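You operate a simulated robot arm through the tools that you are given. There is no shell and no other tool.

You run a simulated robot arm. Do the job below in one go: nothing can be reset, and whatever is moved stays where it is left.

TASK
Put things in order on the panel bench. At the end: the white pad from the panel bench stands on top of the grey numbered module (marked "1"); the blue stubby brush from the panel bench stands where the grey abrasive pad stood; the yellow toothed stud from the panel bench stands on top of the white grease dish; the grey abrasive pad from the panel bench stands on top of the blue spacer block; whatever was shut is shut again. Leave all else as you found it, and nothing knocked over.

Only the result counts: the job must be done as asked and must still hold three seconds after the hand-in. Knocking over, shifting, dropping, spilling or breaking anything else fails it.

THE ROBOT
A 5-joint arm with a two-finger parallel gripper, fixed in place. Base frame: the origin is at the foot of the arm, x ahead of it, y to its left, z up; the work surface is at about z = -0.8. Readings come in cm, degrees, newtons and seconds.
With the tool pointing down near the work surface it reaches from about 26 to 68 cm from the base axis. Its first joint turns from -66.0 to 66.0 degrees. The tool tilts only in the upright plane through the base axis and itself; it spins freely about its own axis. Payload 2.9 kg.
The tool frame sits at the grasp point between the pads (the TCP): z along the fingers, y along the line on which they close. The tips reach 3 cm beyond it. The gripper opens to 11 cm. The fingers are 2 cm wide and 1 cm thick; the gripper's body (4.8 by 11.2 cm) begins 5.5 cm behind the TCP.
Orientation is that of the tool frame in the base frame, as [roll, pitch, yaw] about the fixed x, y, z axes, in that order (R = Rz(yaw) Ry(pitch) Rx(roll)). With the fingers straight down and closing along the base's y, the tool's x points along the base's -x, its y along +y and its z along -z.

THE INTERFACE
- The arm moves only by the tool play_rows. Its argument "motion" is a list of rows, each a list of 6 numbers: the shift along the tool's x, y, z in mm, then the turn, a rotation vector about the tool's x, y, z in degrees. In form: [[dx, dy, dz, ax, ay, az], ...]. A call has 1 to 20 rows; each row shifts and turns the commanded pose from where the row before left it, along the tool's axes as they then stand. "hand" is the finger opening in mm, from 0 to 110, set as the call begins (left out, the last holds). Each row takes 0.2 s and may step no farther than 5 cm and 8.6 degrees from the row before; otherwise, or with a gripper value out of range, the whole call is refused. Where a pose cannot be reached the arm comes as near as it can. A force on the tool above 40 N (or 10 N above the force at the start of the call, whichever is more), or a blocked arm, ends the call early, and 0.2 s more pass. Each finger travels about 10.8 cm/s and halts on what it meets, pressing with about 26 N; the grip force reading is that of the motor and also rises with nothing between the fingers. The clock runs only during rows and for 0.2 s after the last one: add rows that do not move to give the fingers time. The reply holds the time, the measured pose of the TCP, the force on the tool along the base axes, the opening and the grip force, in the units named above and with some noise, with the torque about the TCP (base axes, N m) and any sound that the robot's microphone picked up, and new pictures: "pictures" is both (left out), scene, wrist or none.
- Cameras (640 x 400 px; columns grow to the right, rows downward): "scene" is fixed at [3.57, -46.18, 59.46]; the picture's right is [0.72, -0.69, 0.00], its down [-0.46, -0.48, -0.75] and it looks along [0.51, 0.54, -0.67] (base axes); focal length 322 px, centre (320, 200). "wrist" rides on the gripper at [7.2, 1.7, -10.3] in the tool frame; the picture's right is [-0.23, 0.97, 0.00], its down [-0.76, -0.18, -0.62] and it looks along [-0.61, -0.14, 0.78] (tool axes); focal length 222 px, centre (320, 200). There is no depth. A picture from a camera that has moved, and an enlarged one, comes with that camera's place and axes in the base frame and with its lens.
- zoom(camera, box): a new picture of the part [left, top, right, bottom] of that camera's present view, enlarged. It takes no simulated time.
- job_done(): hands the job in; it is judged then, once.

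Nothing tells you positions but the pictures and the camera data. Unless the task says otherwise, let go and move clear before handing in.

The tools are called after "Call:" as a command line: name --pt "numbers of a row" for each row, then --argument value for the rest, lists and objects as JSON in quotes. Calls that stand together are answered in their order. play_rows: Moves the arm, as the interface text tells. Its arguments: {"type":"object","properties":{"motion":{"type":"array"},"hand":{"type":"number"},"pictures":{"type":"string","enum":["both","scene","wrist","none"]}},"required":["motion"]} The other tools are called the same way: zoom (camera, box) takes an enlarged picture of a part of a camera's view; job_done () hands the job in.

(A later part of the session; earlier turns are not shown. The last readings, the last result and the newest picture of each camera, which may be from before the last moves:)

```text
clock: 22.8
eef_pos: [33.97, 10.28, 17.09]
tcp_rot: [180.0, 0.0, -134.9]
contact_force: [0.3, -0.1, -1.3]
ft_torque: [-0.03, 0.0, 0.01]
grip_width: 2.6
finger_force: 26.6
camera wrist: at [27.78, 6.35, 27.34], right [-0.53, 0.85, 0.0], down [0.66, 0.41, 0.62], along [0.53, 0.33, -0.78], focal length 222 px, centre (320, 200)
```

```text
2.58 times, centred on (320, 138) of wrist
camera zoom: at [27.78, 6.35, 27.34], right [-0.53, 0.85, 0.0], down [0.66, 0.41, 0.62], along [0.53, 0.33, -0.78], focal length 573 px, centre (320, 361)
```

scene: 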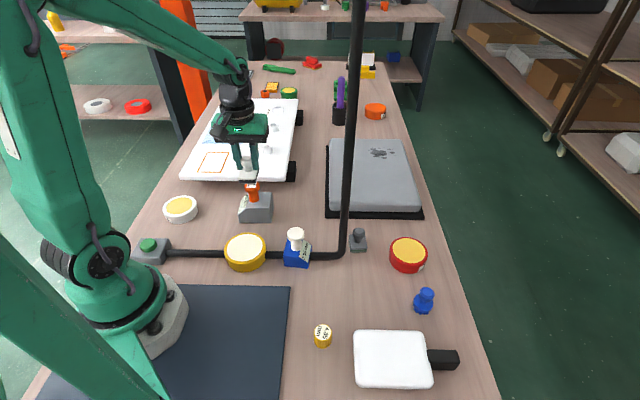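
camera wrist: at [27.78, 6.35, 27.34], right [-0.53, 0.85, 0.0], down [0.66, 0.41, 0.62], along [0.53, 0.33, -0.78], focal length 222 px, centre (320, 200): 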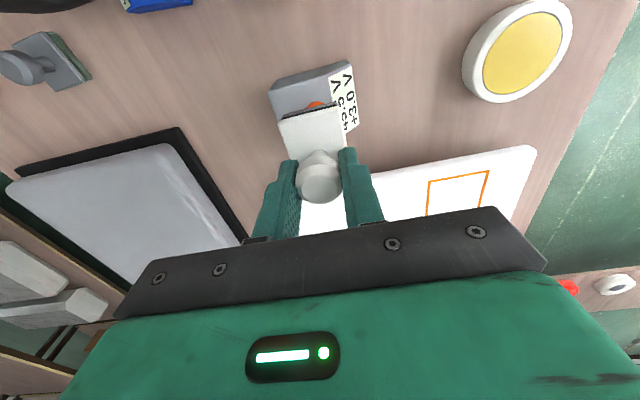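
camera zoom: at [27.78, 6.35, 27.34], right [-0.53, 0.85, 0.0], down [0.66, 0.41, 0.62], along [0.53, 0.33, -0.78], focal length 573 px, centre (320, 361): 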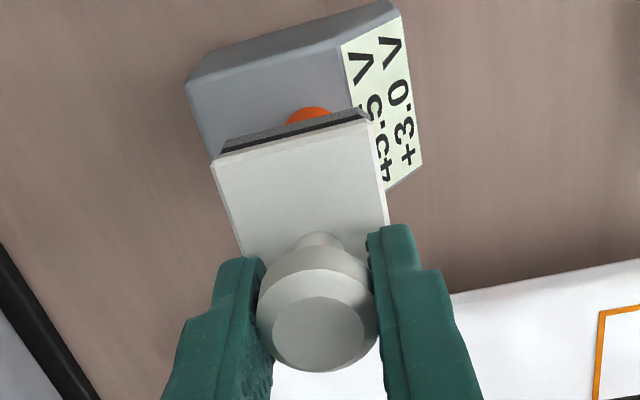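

Parallax suggests the knob top is nearer (33.6, 9.75, 9.1). I'll shift slightly, lower to about 1 cm above it and check again.

Call:
play_rows --pt "6.4 -1.1 6 0 0 0" --pt "0 0 8 0 0 0" --pt "0 0 0 0 0 0"

Call:
zoom --camera "scene" --box '[210, 140, 306, 230]'

Call:
zoom --camera "wrist" --box '[220, 60, 420, 215]'

```text
clock: 23.6
eef_pos: [33.64, 9.58, 15.68]
tcp_rot: [180.0, 0.0, -135.0]
contact_force: [-0.5, 0.8, 0.0]
ft_torque: [-0.01, 0.0, -0.02]
grip_width: 2.64
finger_force: 26.6
camera wrist: at [27.34, 5.75, 25.99], right [-0.53, 0.85, 0.0], down [0.66, 0.41, 0.62], along [0.53, 0.33, -0.78], focal length 222 px, centre (320, 200)
```

scene: 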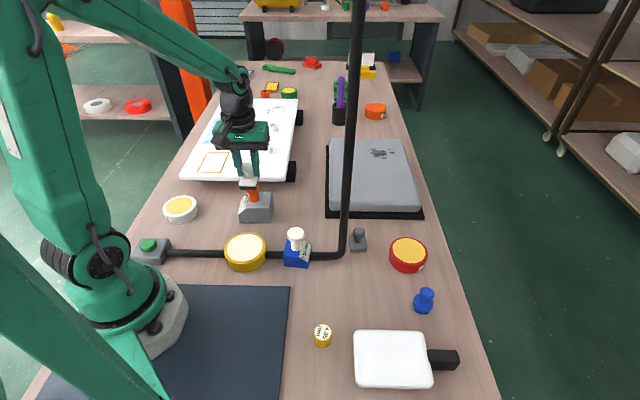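
wrist: 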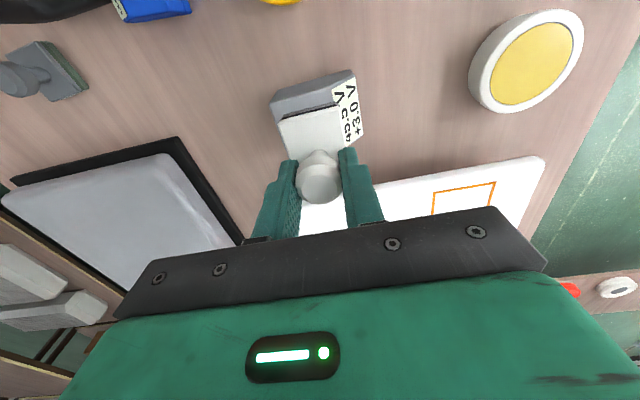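

```text
4.44 times, centred on (258, 185) of scene
camera zoom: at [3.57, -46.18, 59.46], right [0.72, -0.69, 0.0], down [-0.46, -0.48, -0.75], along [0.51, 0.54, -0.67], focal length 1432 px, centre (596, 267)
```

zoom: 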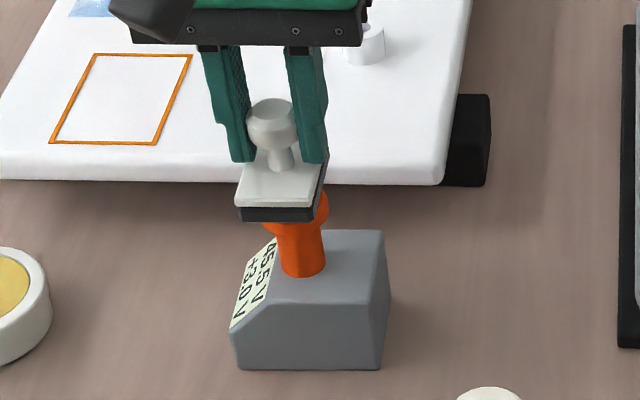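

```text
2.58 times, centred on (320, 138) of wrist
camera zoom: at [27.34, 5.75, 25.99], right [-0.53, 0.85, 0.0], down [0.66, 0.41, 0.62], along [0.53, 0.33, -0.78], focal length 573 px, centre (320, 361)
```

zoom: 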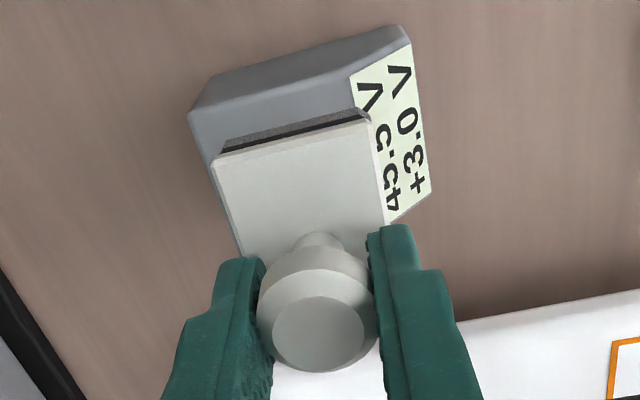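

The disc sits slightly to the right of the pad in this view. I'm zooming in closer to measure the offset.

Call:
zoom --camera "scene" --box '[228, 160, 276, 208]'

Call:
zoom --camera "wrist" --box '[260, 60, 380, 135]'

```text
8.33 times, centred on (252, 184) of scene
camera zoom: at [3.57, -46.18, 59.46], right [0.72, -0.69, 0.0], down [-0.46, -0.48, -0.75], along [0.51, 0.54, -0.67], focal length 2685 px, centre (887, 333)
```

zoom: 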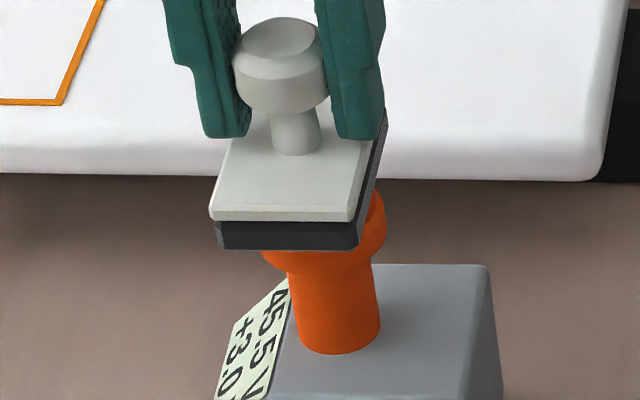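

```text
5.33 times, centred on (320, 98) of wrist
camera zoom: at [27.34, 5.75, 25.99], right [-0.53, 0.85, 0.0], down [0.66, 0.41, 0.62], along [0.53, 0.33, -0.78], focal length 1185 px, centre (320, 747)
```

zoom: 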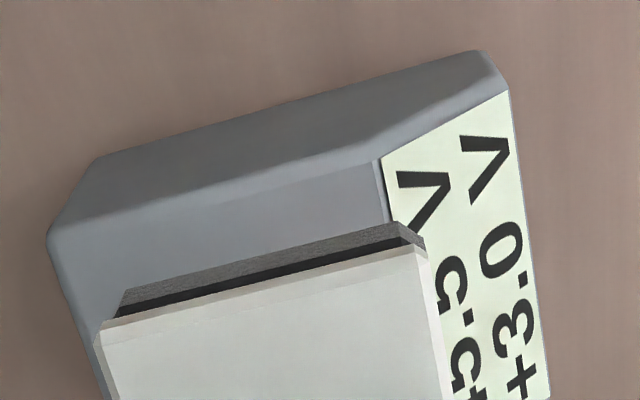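

The TCP is within about 3 mm of the knob axis. I'll make a small correction and lower in fine steps, watching the vertical force.

Call:
play_rows --pt "0 -1.8 4 0 0 0" --pt "0 0 4 0 0 0" --pt "0 0 0 0 0 0" --pictures "none"

Call:
play_rows --pt "0 0 1.5 0 0 0" --pt "0 0 0 0 0 0" --pictures "none"

Call:
zoom --camera "scene" --box '[228, 160, 276, 208]'

```text
clock: 24.4
eef_pos: [33.87, 9.4, 14.8]
tcp_rot: [180.0, 0.0, -135.0]
contact_force: [0.3, 1.6, -0.3]
ft_torque: [-0.03, 0.02, 0.02]
grip_width: 2.59
finger_force: 26.6
```

```text
clock: 25.0
eef_pos: [33.93, 9.36, 14.64]
tcp_rot: [-179.9, 0.1, -135.0]
contact_force: [0.3, 0.5, -0.1]
ft_torque: [0.0, 0.01, -0.02]
grip_width: 2.6
finger_force: 25.6
```

```text
8.33 times, centred on (252, 184) of scene
camera zoom: at [3.57, -46.18, 59.46], right [0.72, -0.69, 0.0], down [-0.46, -0.48, -0.75], along [0.51, 0.54, -0.67], focal length 2685 px, centre (887, 333)
```

zoom: 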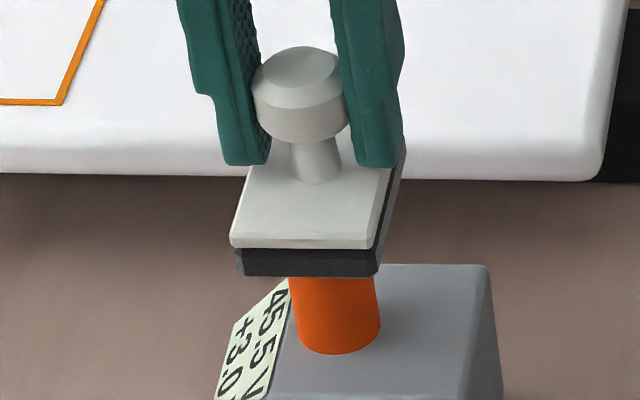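

In this view the pad is nicely aligned over the disc. I'm lowering in small steps to contact.

Call:
play_rows --pt "0 0 2 0 0 0" --pt "0 0 0 0 0 0" --pictures "none"

Call:
play_rows --pt "0 0 2 0 0 0" --pt "0 0 0 0 0 0" --pictures "none"

Call:
play_rows --pt "0 0 1.5 0 0 0" --pt "0 0 0 0 0 0" --pictures "none"

```text
clock: 25.6
eef_pos: [33.95, 9.56, 14.58]
tcp_rot: [-180.0, 0.0, -135.0]
contact_force: [-3.3, -5.0, 15.1]
ft_torque: [-0.27, 0.12, 0.0]
grip_width: 2.59
finger_force: 25.8
```

```text
clock: 26.2
eef_pos: [34.02, 9.54, 14.51]
tcp_rot: [-179.9, 0.2, -135.0]
contact_force: [-4.9, -7.7, 34.7]
ft_torque: [-0.03, 0.1, 0.04]
grip_width: 2.63
finger_force: 26.0
```

```text
clock: 26.8
eef_pos: [33.93, 9.47, 14.29]
tcp_rot: [-180.0, 0.2, -135.0]
contact_force: [1.5, -3.4, 33.7]
ft_torque: [-0.01, -0.1, 0.01]
grip_width: 2.62
finger_force: 26.0
```

Contact was at about z≈14.6. I'll back off to relieve the pressing force, then look.

Call:
play_rows --pt "0 0 -1.5 0 0 0" --pt "0 0 0 0 0 0"

Call:
zoom --camera "scene" --box '[228, 160, 276, 208]'

Call:
zoom --camera "wrist" --box '[220, 60, 420, 215]'

```text
clock: 27.4
eef_pos: [33.92, 9.55, 14.46]
tcp_rot: [-179.9, 0.0, -135.0]
contact_force: [7.7, 0.9, 9.6]
ft_torque: [0.22, -0.44, -0.13]
grip_width: 2.62
finger_force: 26.7
camera wrist: at [27.63, 5.59, 24.67], right [-0.53, 0.85, 0.0], down [0.66, 0.41, 0.62], along [0.53, 0.33, -0.78], focal length 222 px, centre (320, 200)
```

scene: 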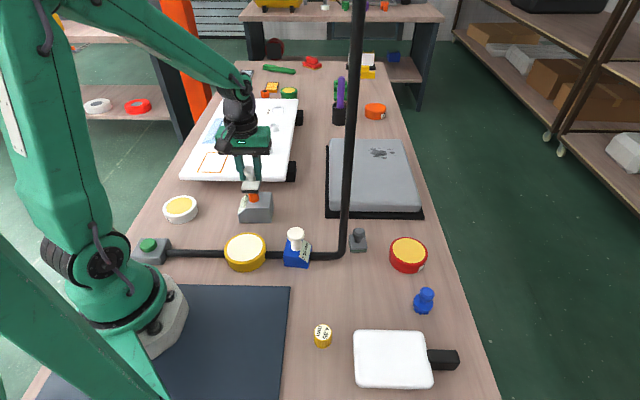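
wrist: 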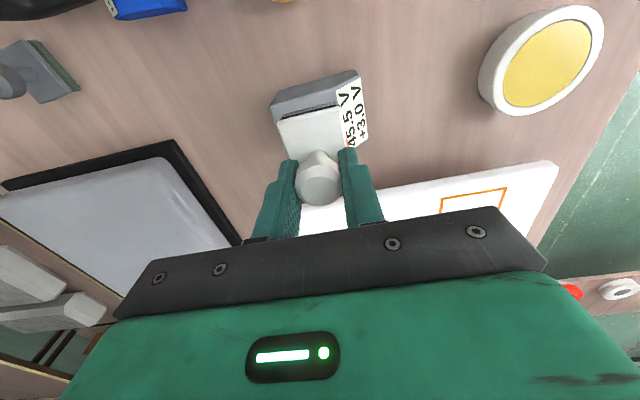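

```text
8.33 times, centred on (252, 184) of scene
camera zoom: at [3.57, -46.18, 59.46], right [0.72, -0.69, 0.0], down [-0.46, -0.48, -0.75], along [0.51, 0.54, -0.67], focal length 2685 px, centre (887, 333)
```

zoom: 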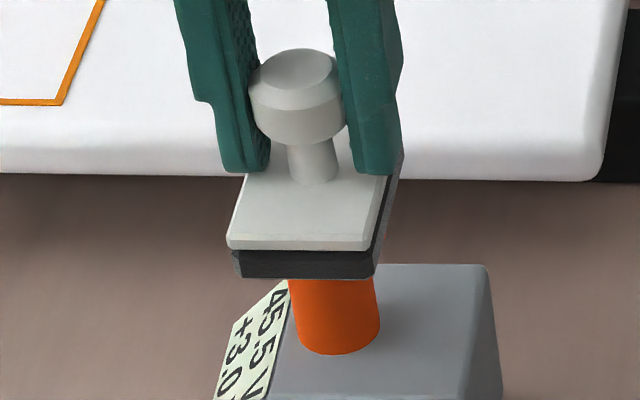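

```text
2.58 times, centred on (320, 138) of wrist
camera zoom: at [27.63, 5.59, 24.67], right [-0.53, 0.85, 0.0], down [0.66, 0.41, 0.62], along [0.53, 0.33, -0.78], focal length 573 px, centre (320, 361)
```

zoom: 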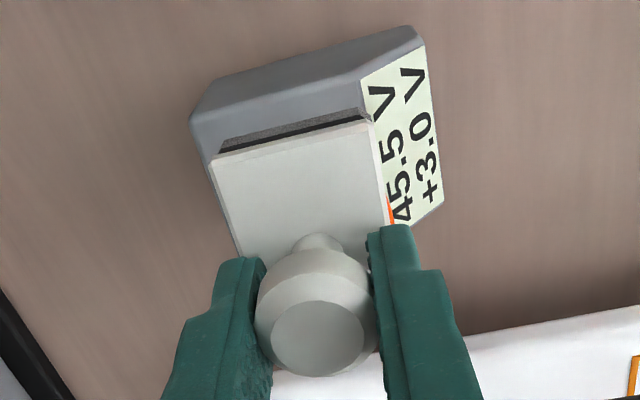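

The pad sits centred on the orange disc. I'm opening the fingers to release it.

Call:
play_rows --pt "0 0 0 0 0 0" --pt "0 0 0 0 0 0" --pt "0 0 0 0 0 0" --hand 60

Call:
zoom --camera "scene" --box '[228, 150, 276, 208]'

```text
clock: 28.2
eef_pos: [33.89, 9.48, 14.41]
tcp_rot: [179.9, 0.0, -135.0]
contact_force: [0.2, 0.1, -0.3]
ft_torque: [0.01, 0.04, -0.03]
grip_width: 6.02
finger_force: 0.1
camera wrist: at [27.6, 5.58, 24.7], right [-0.53, 0.85, 0.0], down [0.66, 0.41, 0.62], along [0.53, 0.33, -0.78], focal length 222 px, centre (320, 200)
```

scene: 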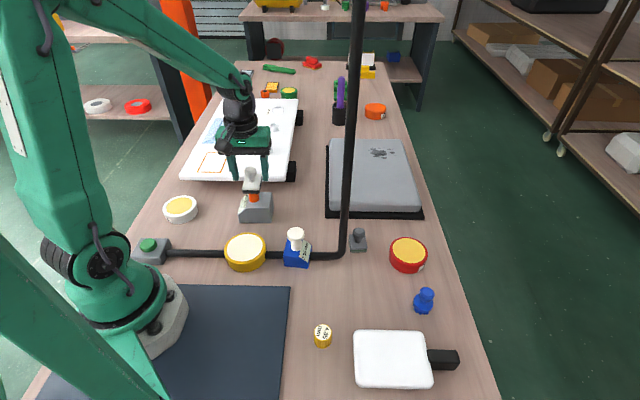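
wrist: 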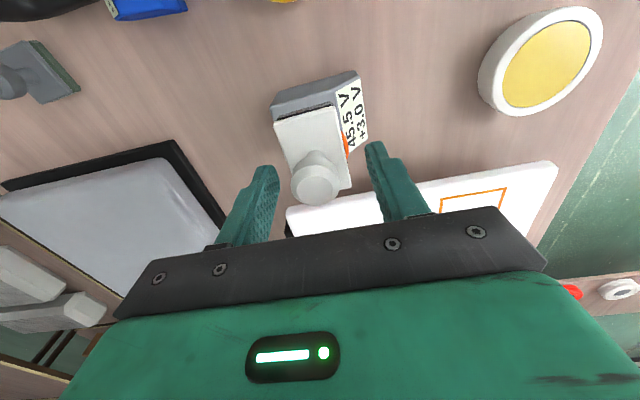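

```text
6.90 times, centred on (252, 179) of scene
camera zoom: at [3.57, -46.18, 59.46], right [0.72, -0.69, 0.0], down [-0.46, -0.48, -0.75], along [0.51, 0.54, -0.67], focal length 2222 px, centre (789, 345)
```

zoom: 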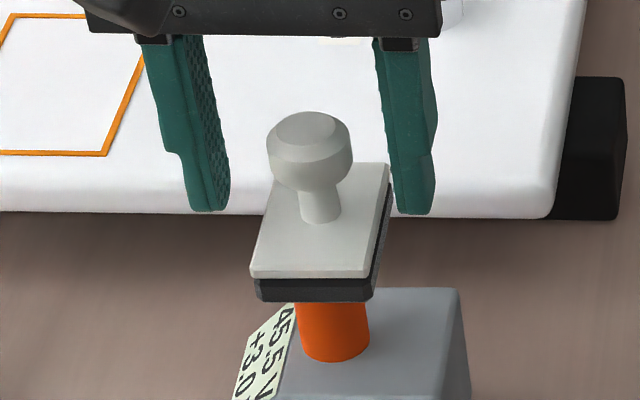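

Released. I'm rising straight up to check that the pad is stable.

Call:
play_rows --pt "0 0 -20 0 0 0" --pt "0 0 -40 0 0 0" --pt "0 0 -40 0 0 0" --pt "0 0 0 0 0 0" --hand 80

Call:
zoom --camera "scene" --box '[228, 150, 276, 228]'

Call:
zoom --camera "wrist" --box '[240, 60, 400, 160]'

```text
clock: 29.2
eef_pos: [34.02, 9.4, 24.16]
tcp_rot: [-180.0, 0.0, -135.1]
contact_force: [-0.1, 0.4, 0.1]
ft_torque: [0.01, 0.01, -0.02]
grip_width: 8.0
finger_force: 0.0
camera wrist: at [27.69, 5.47, 34.56], right [-0.53, 0.85, 0.0], down [0.66, 0.41, 0.62], along [0.53, 0.33, -0.78], focal length 222 px, centre (320, 200)
```

scene: 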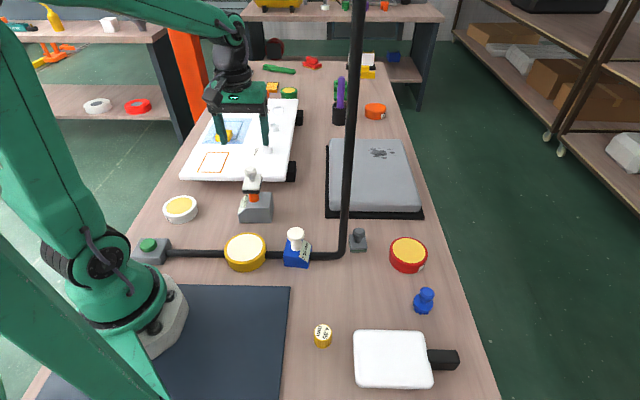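
wrist: 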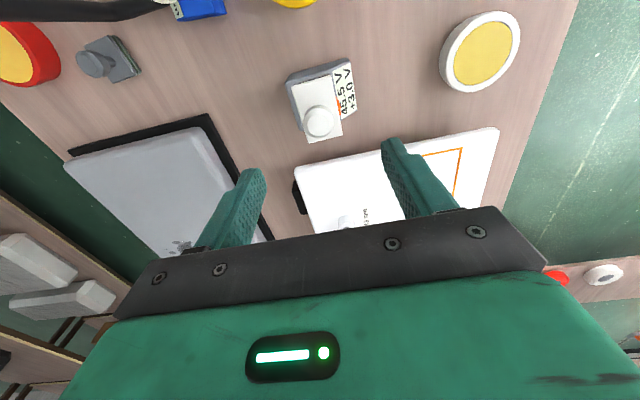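

```text
5.13 times, centred on (252, 189) of scene
camera zoom: at [3.57, -46.18, 59.46], right [0.72, -0.69, 0.0], down [-0.46, -0.48, -0.75], along [0.51, 0.54, -0.67], focal length 1652 px, centre (669, 256)
```

zoom: 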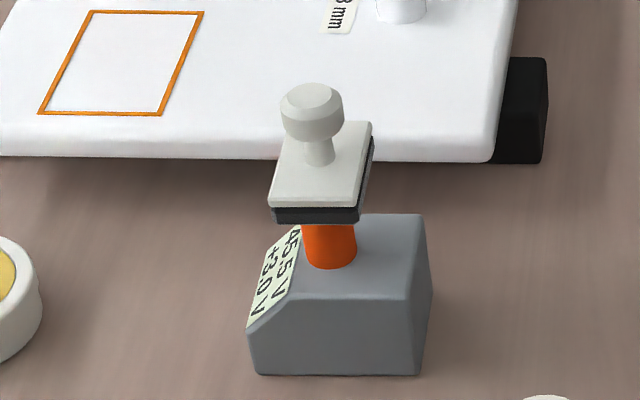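

```text
4.00 times, centred on (320, 110) of wrist
camera zoom: at [27.69, 5.47, 34.56], right [-0.53, 0.85, 0.0], down [0.66, 0.41, 0.62], along [0.53, 0.33, -0.78], focal length 888 px, centre (320, 560)
```

zoom: 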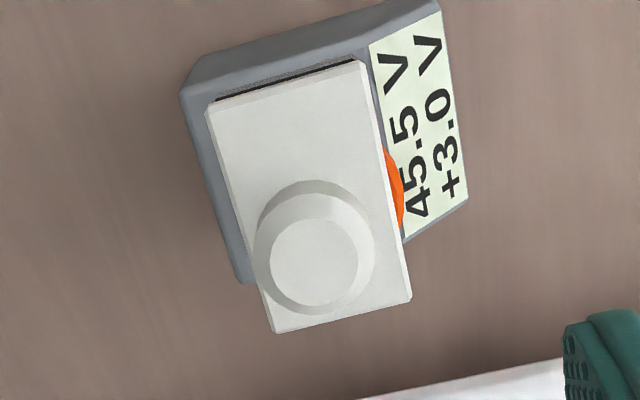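

The white pad stands level on module 1. Next is the yellow stud at about (22.5, -26.8), going around inside the mast at safe height.

Call:
play_rows --pt "31.5 18 0 0 0 0" --pt "31.5 18 0 0 0 0" --pt "21.2 -25.5 0 0 0 0" --pt "21.2 -25.5 0 0 0 0" --pt "21.2 -25.5 0 0 0 0" --pt "40.5 -19.8 0 0 0 0" --pt "40.5 -19.8 0 0 0 0" --pt "40.5 -19.8 0 0 0 0" --pt "22.3 -18.7 23 0 0 0" --pt "22.3 -18.7 23 0 0 0" --pt "22.3 -18.7 23 0 0 0" --pt "22.3 -18.7 23 0 0 0" --pt "0 0 0 0 0 0" --hand 70

Call:
zoom --camera "wrist" --box '[220, 60, 420, 185]'

```text
clock: 32.0
eef_pos: [22.1, -26.54, 15.13]
tcp_rot: [-180.0, 0.1, -135.0]
contact_force: [0.1, 0.4, 0.1]
ft_torque: [0.02, 0.02, -0.01]
grip_width: 7.01
finger_force: 0.1
camera wrist: at [15.95, -30.53, 25.47], right [-0.53, 0.85, 0.0], down [0.66, 0.41, 0.62], along [0.53, 0.33, -0.78], focal length 222 px, centre (320, 200)
```

scene: 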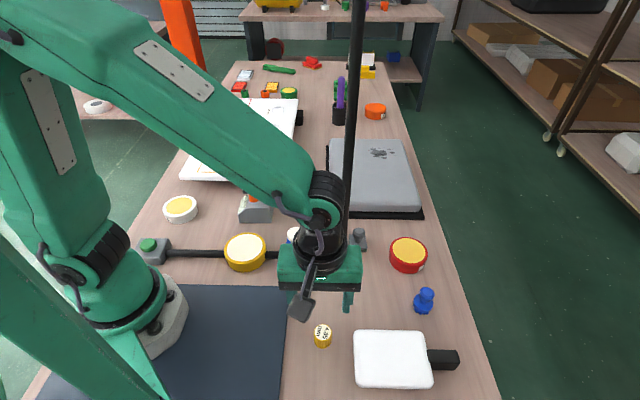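
wrist: 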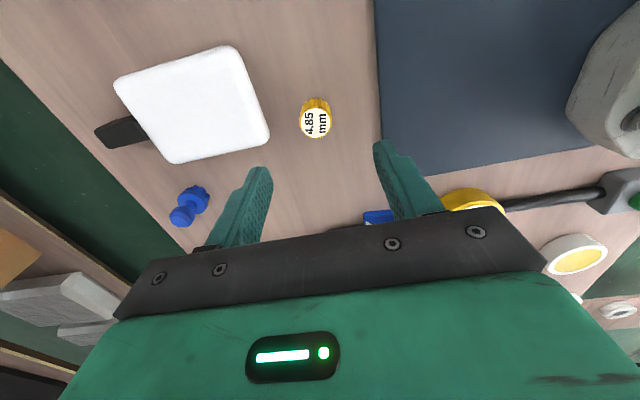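

```text
3.20 times, centred on (320, 122) of wrist
camera zoom: at [15.95, -30.53, 25.47], right [-0.53, 0.85, 0.0], down [0.66, 0.41, 0.62], along [0.53, 0.33, -0.78], focal length 711 px, centre (320, 448)
```

zoom: 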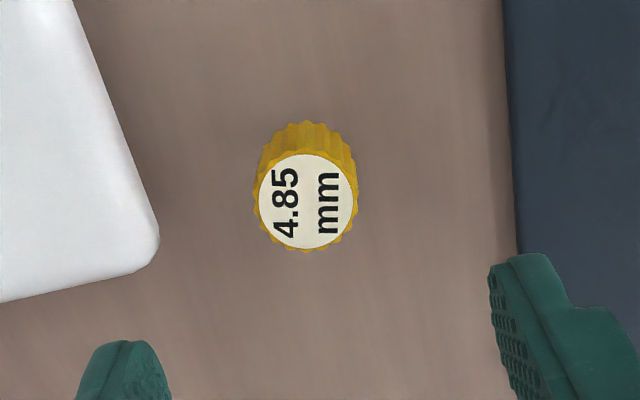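

The stud is at (22.95, -26.65). I'm descending around it.

Call:
play_rows --pt "-5.2 -6.8 20 0 0 0" --pt "0 0 33 0 0 0" --pt "0 0 33 0 0 0" --pt "0 0 31 0 0 0" --pt "0 0 0 0 0 0" --hand 70

Call:
zoom --camera "wrist" --box '[220, 100, 420, 225]'

```text
clock: 33.2
eef_pos: [23.33, -27.01, 3.5]
tcp_rot: [-179.9, 0.1, -135.0]
contact_force: [0.0, -0.2, -0.6]
ft_torque: [-0.03, 0.0, -0.05]
grip_width: 6.97
finger_force: 0.1
camera wrist: at [17.05, -30.96, 13.8], right [-0.53, 0.85, 0.0], down [0.66, 0.41, 0.62], along [0.53, 0.33, -0.78], focal length 222 px, centre (320, 200)
```

scene: 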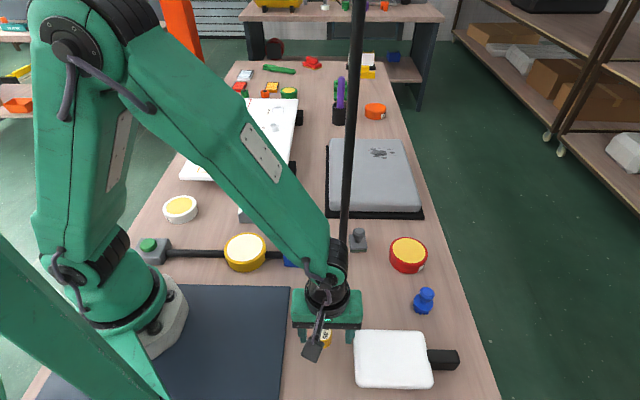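
wrist: 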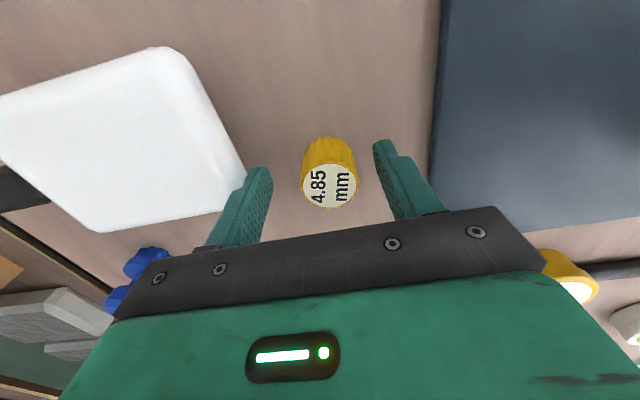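

```text
3.20 times, centred on (320, 162) of wrist
camera zoom: at [17.05, -30.96, 13.8], right [-0.53, 0.85, 0.0], down [0.66, 0.41, 0.62], along [0.53, 0.33, -0.78], focal length 711 px, centre (320, 320)
```

zoom: 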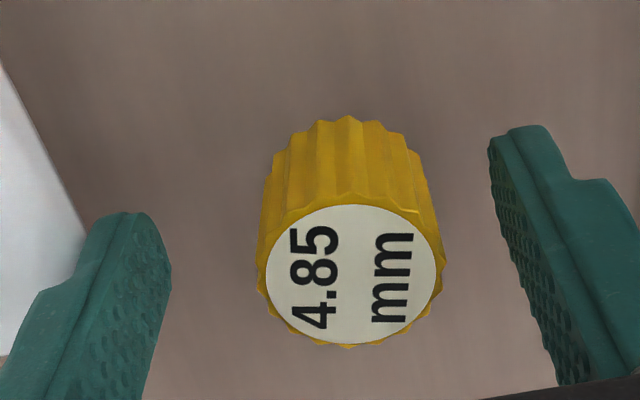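

The stud is about 0.6 cm toward the image right of the grasp centre. I'll correct and close.

Call:
play_rows --pt "-1.0 5.8 0 0 0 0" --pt "0 0 2 0 0 0" --pt "0 0 0 0 0 0" --hand 70 --pictures "wrist"

Call:
zoom --camera "wrist" --box '[220, 100, 420, 225]'

```text
clock: 34.0
eef_pos: [22.79, -26.39, 3.49]
tcp_rot: [180.0, 0.0, -134.9]
contact_force: [0.1, 0.8, 0.3]
ft_torque: [-0.03, 0.0, -0.02]
grip_width: 7.01
finger_force: 0.1
camera wrist: at [16.6, -30.36, 13.66], right [-0.53, 0.85, 0.0], down [0.66, 0.41, 0.62], along [0.53, 0.33, -0.78], focal length 222 px, centre (320, 200)
```

wrist: 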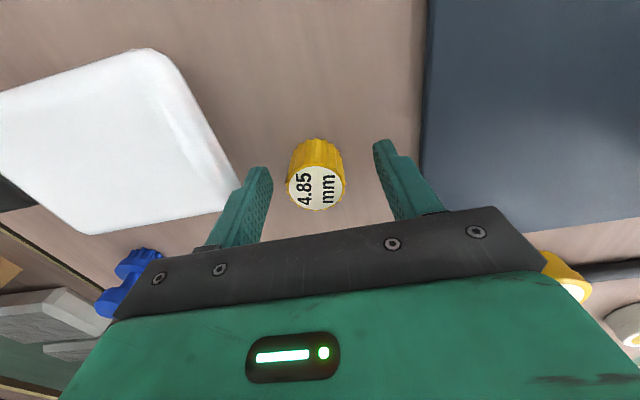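

```text
3.20 times, centred on (320, 162) of wrist
camera zoom: at [16.6, -30.36, 13.66], right [-0.53, 0.85, 0.0], down [0.66, 0.41, 0.62], along [0.53, 0.33, -0.78], focal length 711 px, centre (320, 320)
```

zoom: 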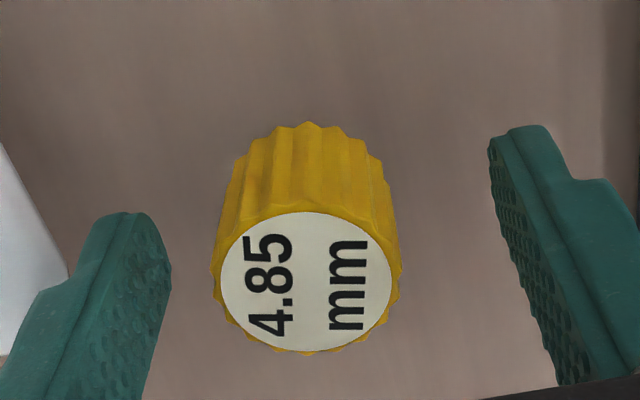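

The stud is well centred. Closing now.

Call:
play_rows --pt "0 0 0 0 0 0" --pt "0 0 0 0 0 0" --pt "0 0 0 0 0 0" --hand 20

Call:
zoom --camera "wrist" --box '[220, 100, 420, 225]'

```text
clock: 34.8
eef_pos: [22.81, -26.42, 3.41]
tcp_rot: [180.0, 0.0, -134.9]
contact_force: [0.2, -0.3, -0.4]
ft_torque: [-0.01, -0.04, 0.03]
grip_width: 3.1
finger_force: 25.7
camera wrist: at [16.6, -30.36, 13.67], right [-0.53, 0.85, 0.0], down [0.66, 0.41, 0.62], along [0.53, 0.33, -0.78], focal length 222 px, centre (320, 200)
```

scene: 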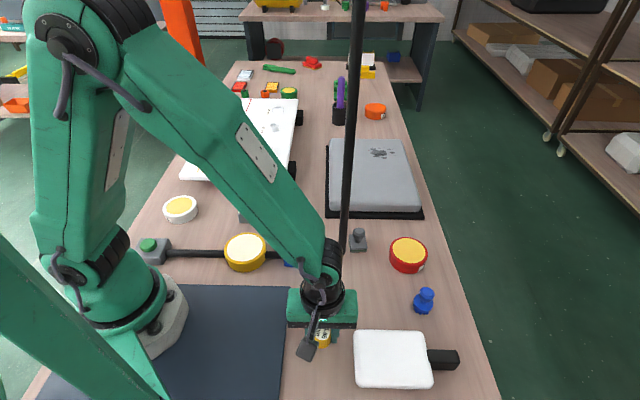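
wrist: 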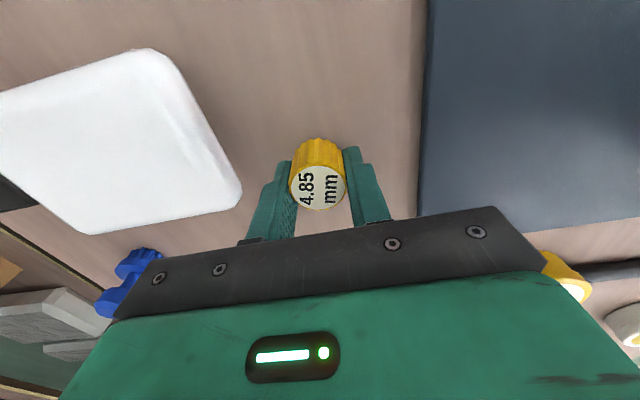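

```text
3.20 times, centred on (320, 162) of wrist
camera zoom: at [16.6, -30.36, 13.67], right [-0.53, 0.85, 0.0], down [0.66, 0.41, 0.62], along [0.53, 0.33, -0.78], focal length 711 px, centre (320, 320)
```

zoom: 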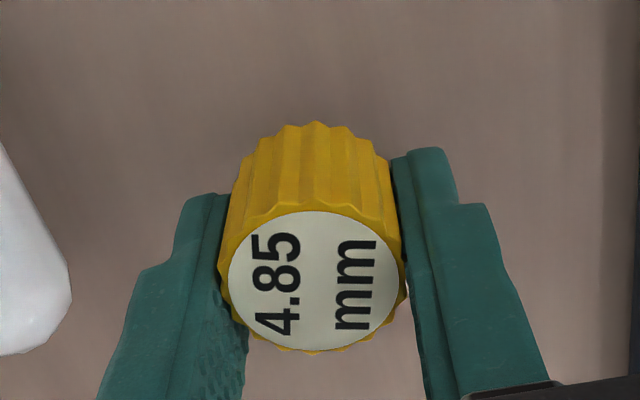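

Gripped at 3.1 cm. I'm lifting and checking.

Call:
play_rows --pt "0 0 -10 0 0 0" --pt "0 0 -30 0 0 0" --pt "0 0 -40 0 0 0" --pt "0 0 -40 0 0 0" --pt "0 0 -40 0 0 0" --pt "0 0 -40 0 0 0" --pt "0 0 0 0 0 0" --pictures "wrist"

```text
clock: 36.4
eef_pos: [22.95, -26.6, 23.39]
tcp_rot: [180.0, 0.0, -135.0]
contact_force: [-0.2, 0.3, -1.4]
ft_torque: [-0.01, 0.02, -0.01]
grip_width: 3.09
finger_force: 25.6
camera wrist: at [16.67, -30.47, 33.7], right [-0.53, 0.85, 0.0], down [0.66, 0.41, 0.62], along [0.53, 0.33, -0.78], focal length 222 px, centre (320, 200)
```

wrist: 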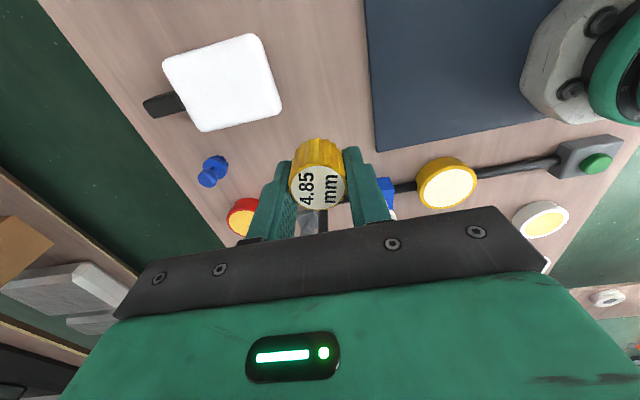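

The stud is held. I'm swinging across to the left toward the white grease dish.

Call:
play_rows --pt "-28 24.7 0 0 0 0" --pt "-28 24.7 0 0 0 0" --pt "-28 24.7 0 0 0 0" --pt "-40.5 19.8 0 0 0 0" --pt "-40.5 19.8 0 0 0 0" --pt "-40.5 19.8 0 0 0 0" --pt "-21.7 26.9 0 0 0 0" --pt "-21.7 26.9 0 0 0 0" --pt "-21.7 26.9 0 0 0 0" --pt "-11.3 33.9 0 0 0 0" --pt "-11.3 33.9 0 0 0 0" --pt "-11.3 33.9 0 0 0 0" --pt "0 0 0 0 0 0" --pt "0 0 0 0 0 0"

Call:
zoom --camera "wrist" --box '[220, 60, 460, 210]'

Call:
zoom --camera "scene" --box '[130, 100, 290, 240]'

```text
clock: 39.4
eef_pos: [22.21, 17.75, 23.42]
tcp_rot: [179.9, 0.0, -135.0]
contact_force: [-0.3, 0.4, -0.4]
ft_torque: [0.02, -0.02, -0.04]
grip_width: 3.08
finger_force: 26.0
camera wrist: at [15.84, 13.76, 33.73], right [-0.53, 0.85, 0.0], down [0.66, 0.41, 0.62], along [0.53, 0.33, -0.78], focal length 222 px, centre (320, 200)
```

scene: 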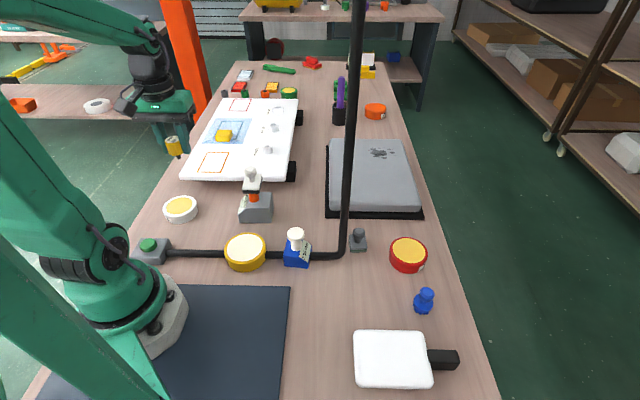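
wrist: 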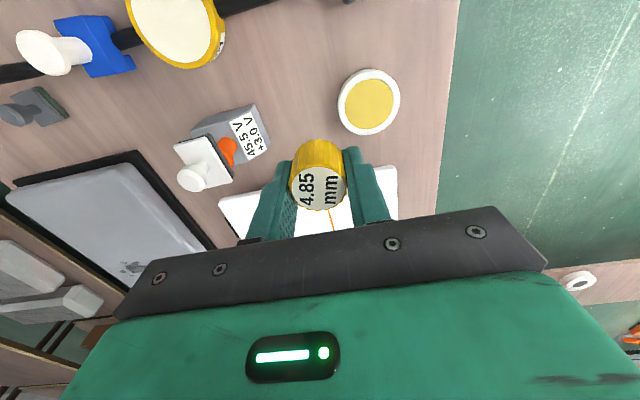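

```text
2.67 times, centred on (340, 135) of wrist
camera zoom: at [15.84, 13.76, 33.73], right [-0.53, 0.85, 0.0], down [0.66, 0.41, 0.62], along [0.53, 0.33, -0.78], focal length 592 px, centre (267, 373)
```

zoom: 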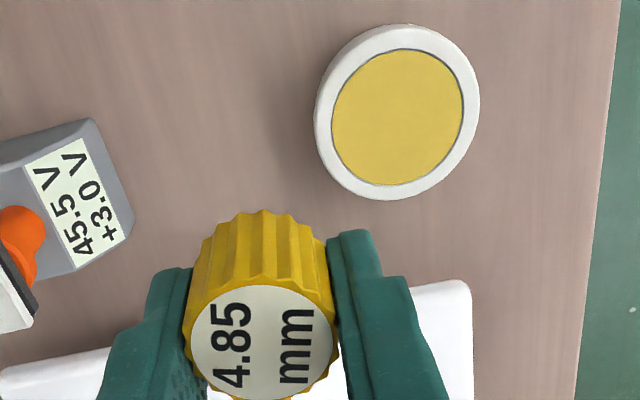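

```text
2.86 times, centred on (210, 170) of scene
camera zoom: at [3.57, -46.18, 59.46], right [0.72, -0.69, 0.0], down [-0.46, -0.48, -0.75], along [0.51, 0.54, -0.67], focal length 920 px, centre (634, 286)
```

zoom: 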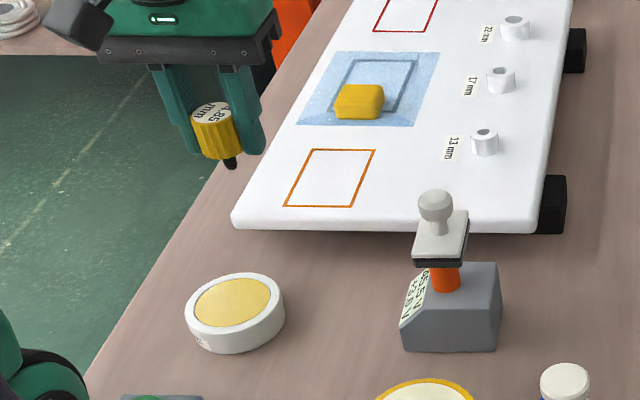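

I notice a black tip under the stud. I'm zooming in on it.

Call:
zoom --camera "scene" --box '[150, 120, 200, 165]'

Call:
zoom --camera "scene" --box '[150, 185, 214, 230]'

```text
8.89 times, centred on (175, 142) of scene
camera zoom: at [3.57, -46.18, 59.46], right [0.72, -0.69, 0.0], down [-0.46, -0.48, -0.75], along [0.51, 0.54, -0.67], focal length 2864 px, centre (1609, 711)
```

zoom: 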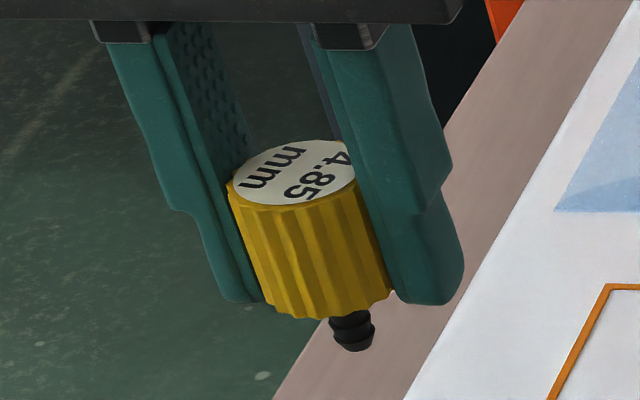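

```text
8.89 times, centred on (182, 208) of scene
camera zoom: at [3.57, -46.18, 59.46], right [0.72, -0.69, 0.0], down [-0.46, -0.48, -0.75], along [0.51, 0.54, -0.67], focal length 2864 px, centre (1547, 133)
```

zoom: 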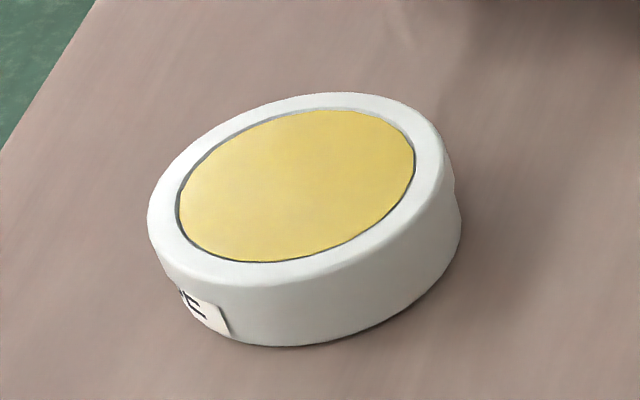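

The stud has a small pin under its cap, so it has to be set down very gently and upright. The dish centre is at about (19.65, 23.9) with its top at z≈2.2. I'm moving over it and down to about 2 cm above.

Call:
play_rows --pt "-8.5 20.5 10 0 0 0" --pt "-8.5 20.5 20 0 0 0" --pt "-8.4 20.5 30 0 0 0" --pt "0 0 30 0 0 0" --pt "0 0 30 0 0 0" --pt "0 0 30 0 0 0" --pt "0 0 0 0 0 0" --pt "0 0 0 0 0 0"

Call:
zoom --camera "wrist" --box '[220, 60, 420, 210]'

Call:
zoom --camera "scene" --box '[140, 170, 220, 230]'

```text
clock: 41.2
eef_pos: [19.65, 23.76, 8.13]
tcp_rot: [-179.9, 0.1, -135.0]
contact_force: [-0.3, 0.3, -0.2]
ft_torque: [0.04, -0.01, 0.0]
grip_width: 3.1
finger_force: 25.9
camera wrist: at [13.29, 19.78, 18.41], right [-0.53, 0.85, 0.0], down [0.66, 0.41, 0.62], along [0.53, 0.33, -0.78], focal length 222 px, centre (320, 200)
```

scene: 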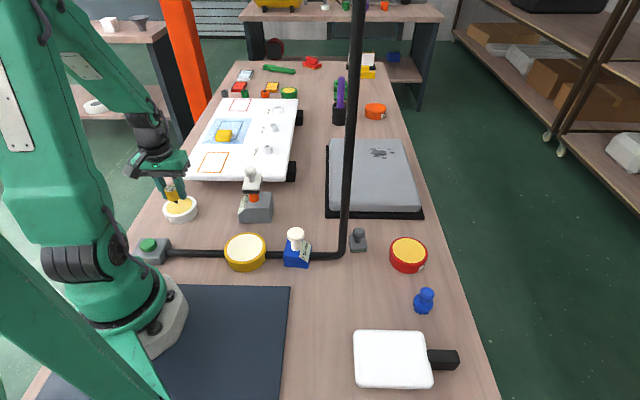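
wrist: 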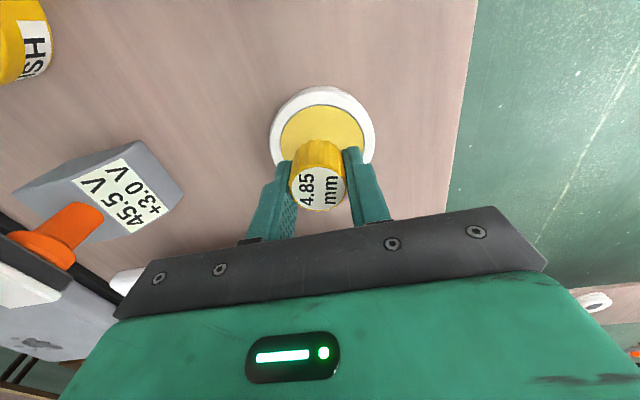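

```text
2.67 times, centred on (320, 135) of wrist
camera zoom: at [13.29, 19.78, 18.41], right [-0.53, 0.85, 0.0], down [0.66, 0.41, 0.62], along [0.53, 0.33, -0.78], focal length 592 px, centre (320, 373)
```

zoom: 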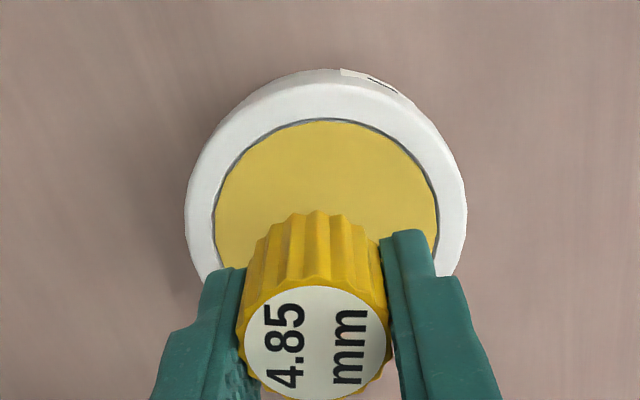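

```text
6.67 times, centred on (180, 200) of scene
camera zoom: at [3.57, -46.18, 59.46], right [0.72, -0.69, 0.0], down [-0.46, -0.48, -0.75], along [0.51, 0.54, -0.67], focal length 2148 px, centre (1253, 200)
```

zoom: 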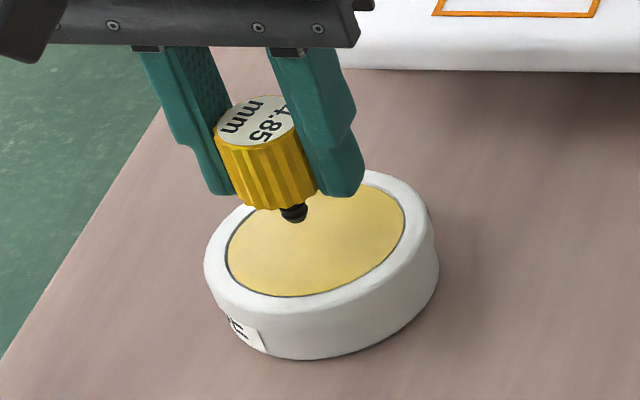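

I'm shifting about 0.5 cm toward the dish centre and lowering most of the gap.

Call:
play_rows --pt "-5.3 -0.4 4 0 0 0" --pt "0 0 8 0 0 0" --pt "0 0 0 0 0 0" --pt "0 0 0 0 0 0"

Call:
zoom --camera "scene" --box '[150, 185, 206, 227]'

```text
clock: 42.2
eef_pos: [19.89, 24.06, 6.96]
tcp_rot: [180.0, 0.0, -135.0]
contact_force: [0.9, 0.6, -0.1]
ft_torque: [-0.05, -0.03, -0.01]
grip_width: 3.11
finger_force: 26.3
camera wrist: at [13.59, 20.19, 17.33], right [-0.53, 0.85, 0.0], down [0.66, 0.41, 0.62], along [0.53, 0.33, -0.78], focal length 222 px, centre (320, 200)
```

scene: 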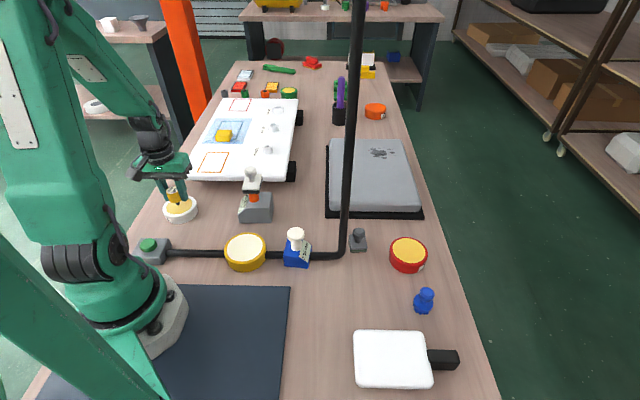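
wrist: 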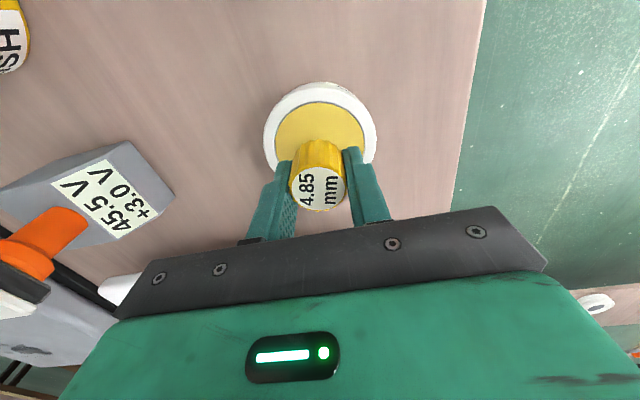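

```text
9.52 times, centred on (178, 206) of scene
camera zoom: at [3.57, -46.18, 59.46], right [0.72, -0.69, 0.0], down [-0.46, -0.48, -0.75], along [0.51, 0.54, -0.67], focal length 3068 px, centre (1672, 143)
```

zoom: 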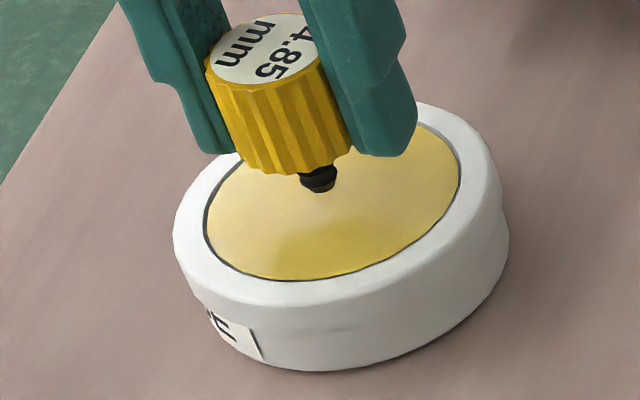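

Nearly there. I'm lowering in small steps, checking the force each time.

Call:
play_rows --pt "0 0 3 0 0 0" --pt "0 0 0 0 0 0" --pictures "none"

```text
clock: 42.8
eef_pos: [19.86, 24.16, 6.74]
tcp_rot: [179.9, 0.0, -135.0]
contact_force: [0.1, 0.5, 0.6]
ft_torque: [-0.01, -0.03, 0.02]
grip_width: 3.13
finger_force: 26.1
```

Call:
play_rows --pt "0 0 2 0 0 0" --pt "0 0 0 0 0 0" --pictures "none"

```text
clock: 43.4
eef_pos: [19.9, 24.12, 6.55]
tcp_rot: [180.0, 0.0, -135.0]
contact_force: [-0.2, -0.4, -1.0]
ft_torque: [-0.02, -0.02, 0.02]
grip_width: 3.1
finger_force: 25.9
```

Call:
play_rows --pt "0 0 2 0 0 0" --pt "0 0 0 0 0 0" --pictures "none"

Call:
zoom --camera "scene" --box '[150, 185, 206, 227]'

```text
clock: 44.0
eef_pos: [19.92, 24.22, 6.39]
tcp_rot: [180.0, 0.0, -135.0]
contact_force: [-1.0, 0.4, 1.9]
ft_torque: [-0.02, 0.03, 0.0]
grip_width: 3.11
finger_force: 26.0
```

```text
9.52 times, centred on (178, 206) of scene
camera zoom: at [3.57, -46.18, 59.46], right [0.72, -0.69, 0.0], down [-0.46, -0.48, -0.75], along [0.51, 0.54, -0.67], focal length 3068 px, centre (1672, 143)
```

zoom: 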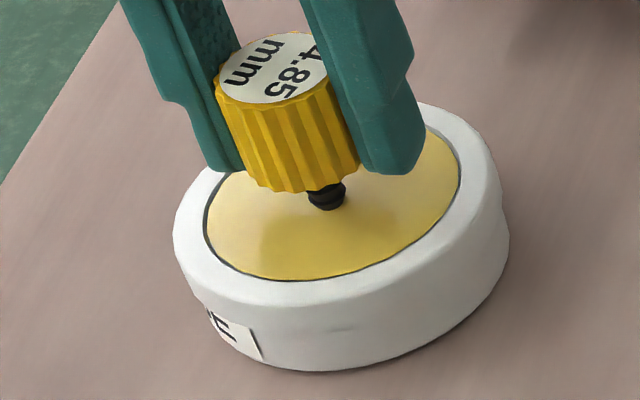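

Call:
play_rows --pt "0 0 1 0 0 0" --pt "0 0 0 0 0 0" --pictures "none"

```text
clock: 44.6
eef_pos: [20.02, 24.11, 6.35]
tcp_rot: [179.9, 0.1, -135.0]
contact_force: [-6.5, -1.3, 20.6]
ft_torque: [-0.12, 0.31, -0.01]
grip_width: 3.1
finger_force: 26.3
```

Contact. I'm relieving the load slightly before release.

Call:
play_rows --pt "0 0 -0.8 0 0 0" --pt "0 0 0 0 0 0" --pt "0 0 0 0 0 0" --pictures "none"

```text
clock: 45.4
eef_pos: [19.79, 24.1, 6.38]
tcp_rot: [180.0, -0.1, -135.0]
contact_force: [0.4, -0.1, -0.9]
ft_torque: [-0.03, -0.01, 0.0]
grip_width: 3.09
finger_force: 26.4
```

Call:
play_rows --pt "0 0 0.3 0 0 0" --pt "0 0 0 0 0 0" --pictures "none"

Call:
play_rows --pt "0 0 0 0 0 0" --pt "0 0 0 0 0 0" --hand 36

Call:
zoom --camera "scene" --box '[150, 175, 206, 227]'

```text
clock: 46.0
eef_pos: [20.03, 24.13, 6.31]
tcp_rot: [180.0, -0.1, -135.0]
contact_force: [0.0, -0.1, 0.5]
ft_torque: [0.03, 0.02, 0.01]
grip_width: 3.11
finger_force: 26.0
```

```text
clock: 46.6
eef_pos: [19.91, 24.19, 6.36]
tcp_rot: [-180.0, 0.0, -135.0]
contact_force: [-0.4, 0.0, -0.3]
ft_torque: [-0.03, -0.01, -0.01]
grip_width: 3.6
finger_force: 0.0
camera wrist: at [13.65, 20.2, 16.64], right [-0.53, 0.85, 0.0], down [0.66, 0.41, 0.62], along [0.53, 0.33, -0.78], focal length 222 px, centre (320, 200)
```

scene: 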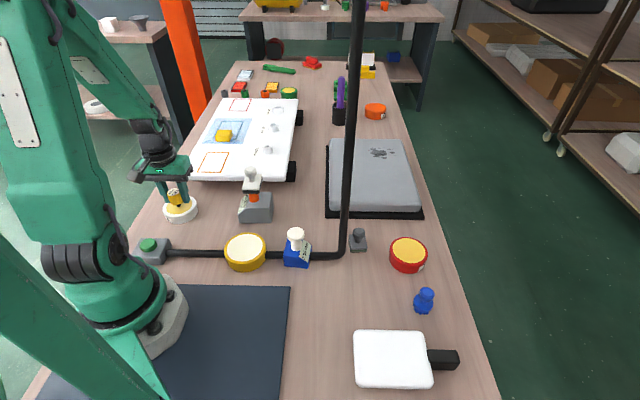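
wrist: 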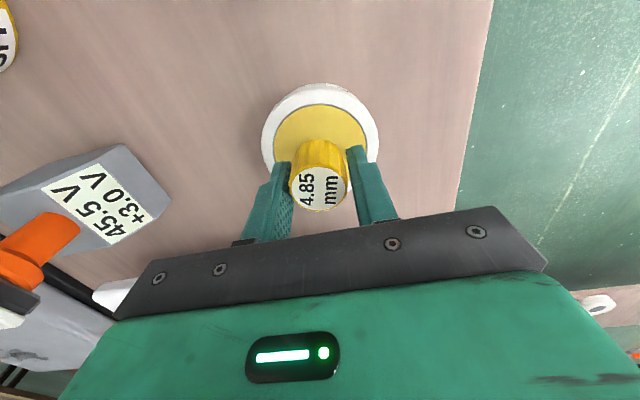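

```text
7.69 times, centred on (178, 201) of scene
camera zoom: at [3.57, -46.18, 59.46], right [0.72, -0.69, 0.0], down [-0.46, -0.48, -0.75], along [0.51, 0.54, -0.67], focal length 2478 px, centre (1412, 192)
```

zoom: 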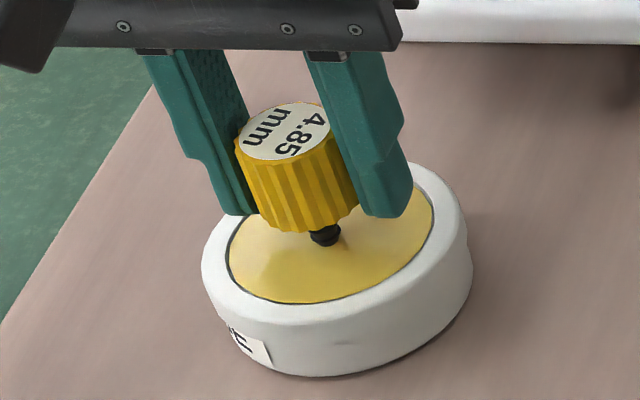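

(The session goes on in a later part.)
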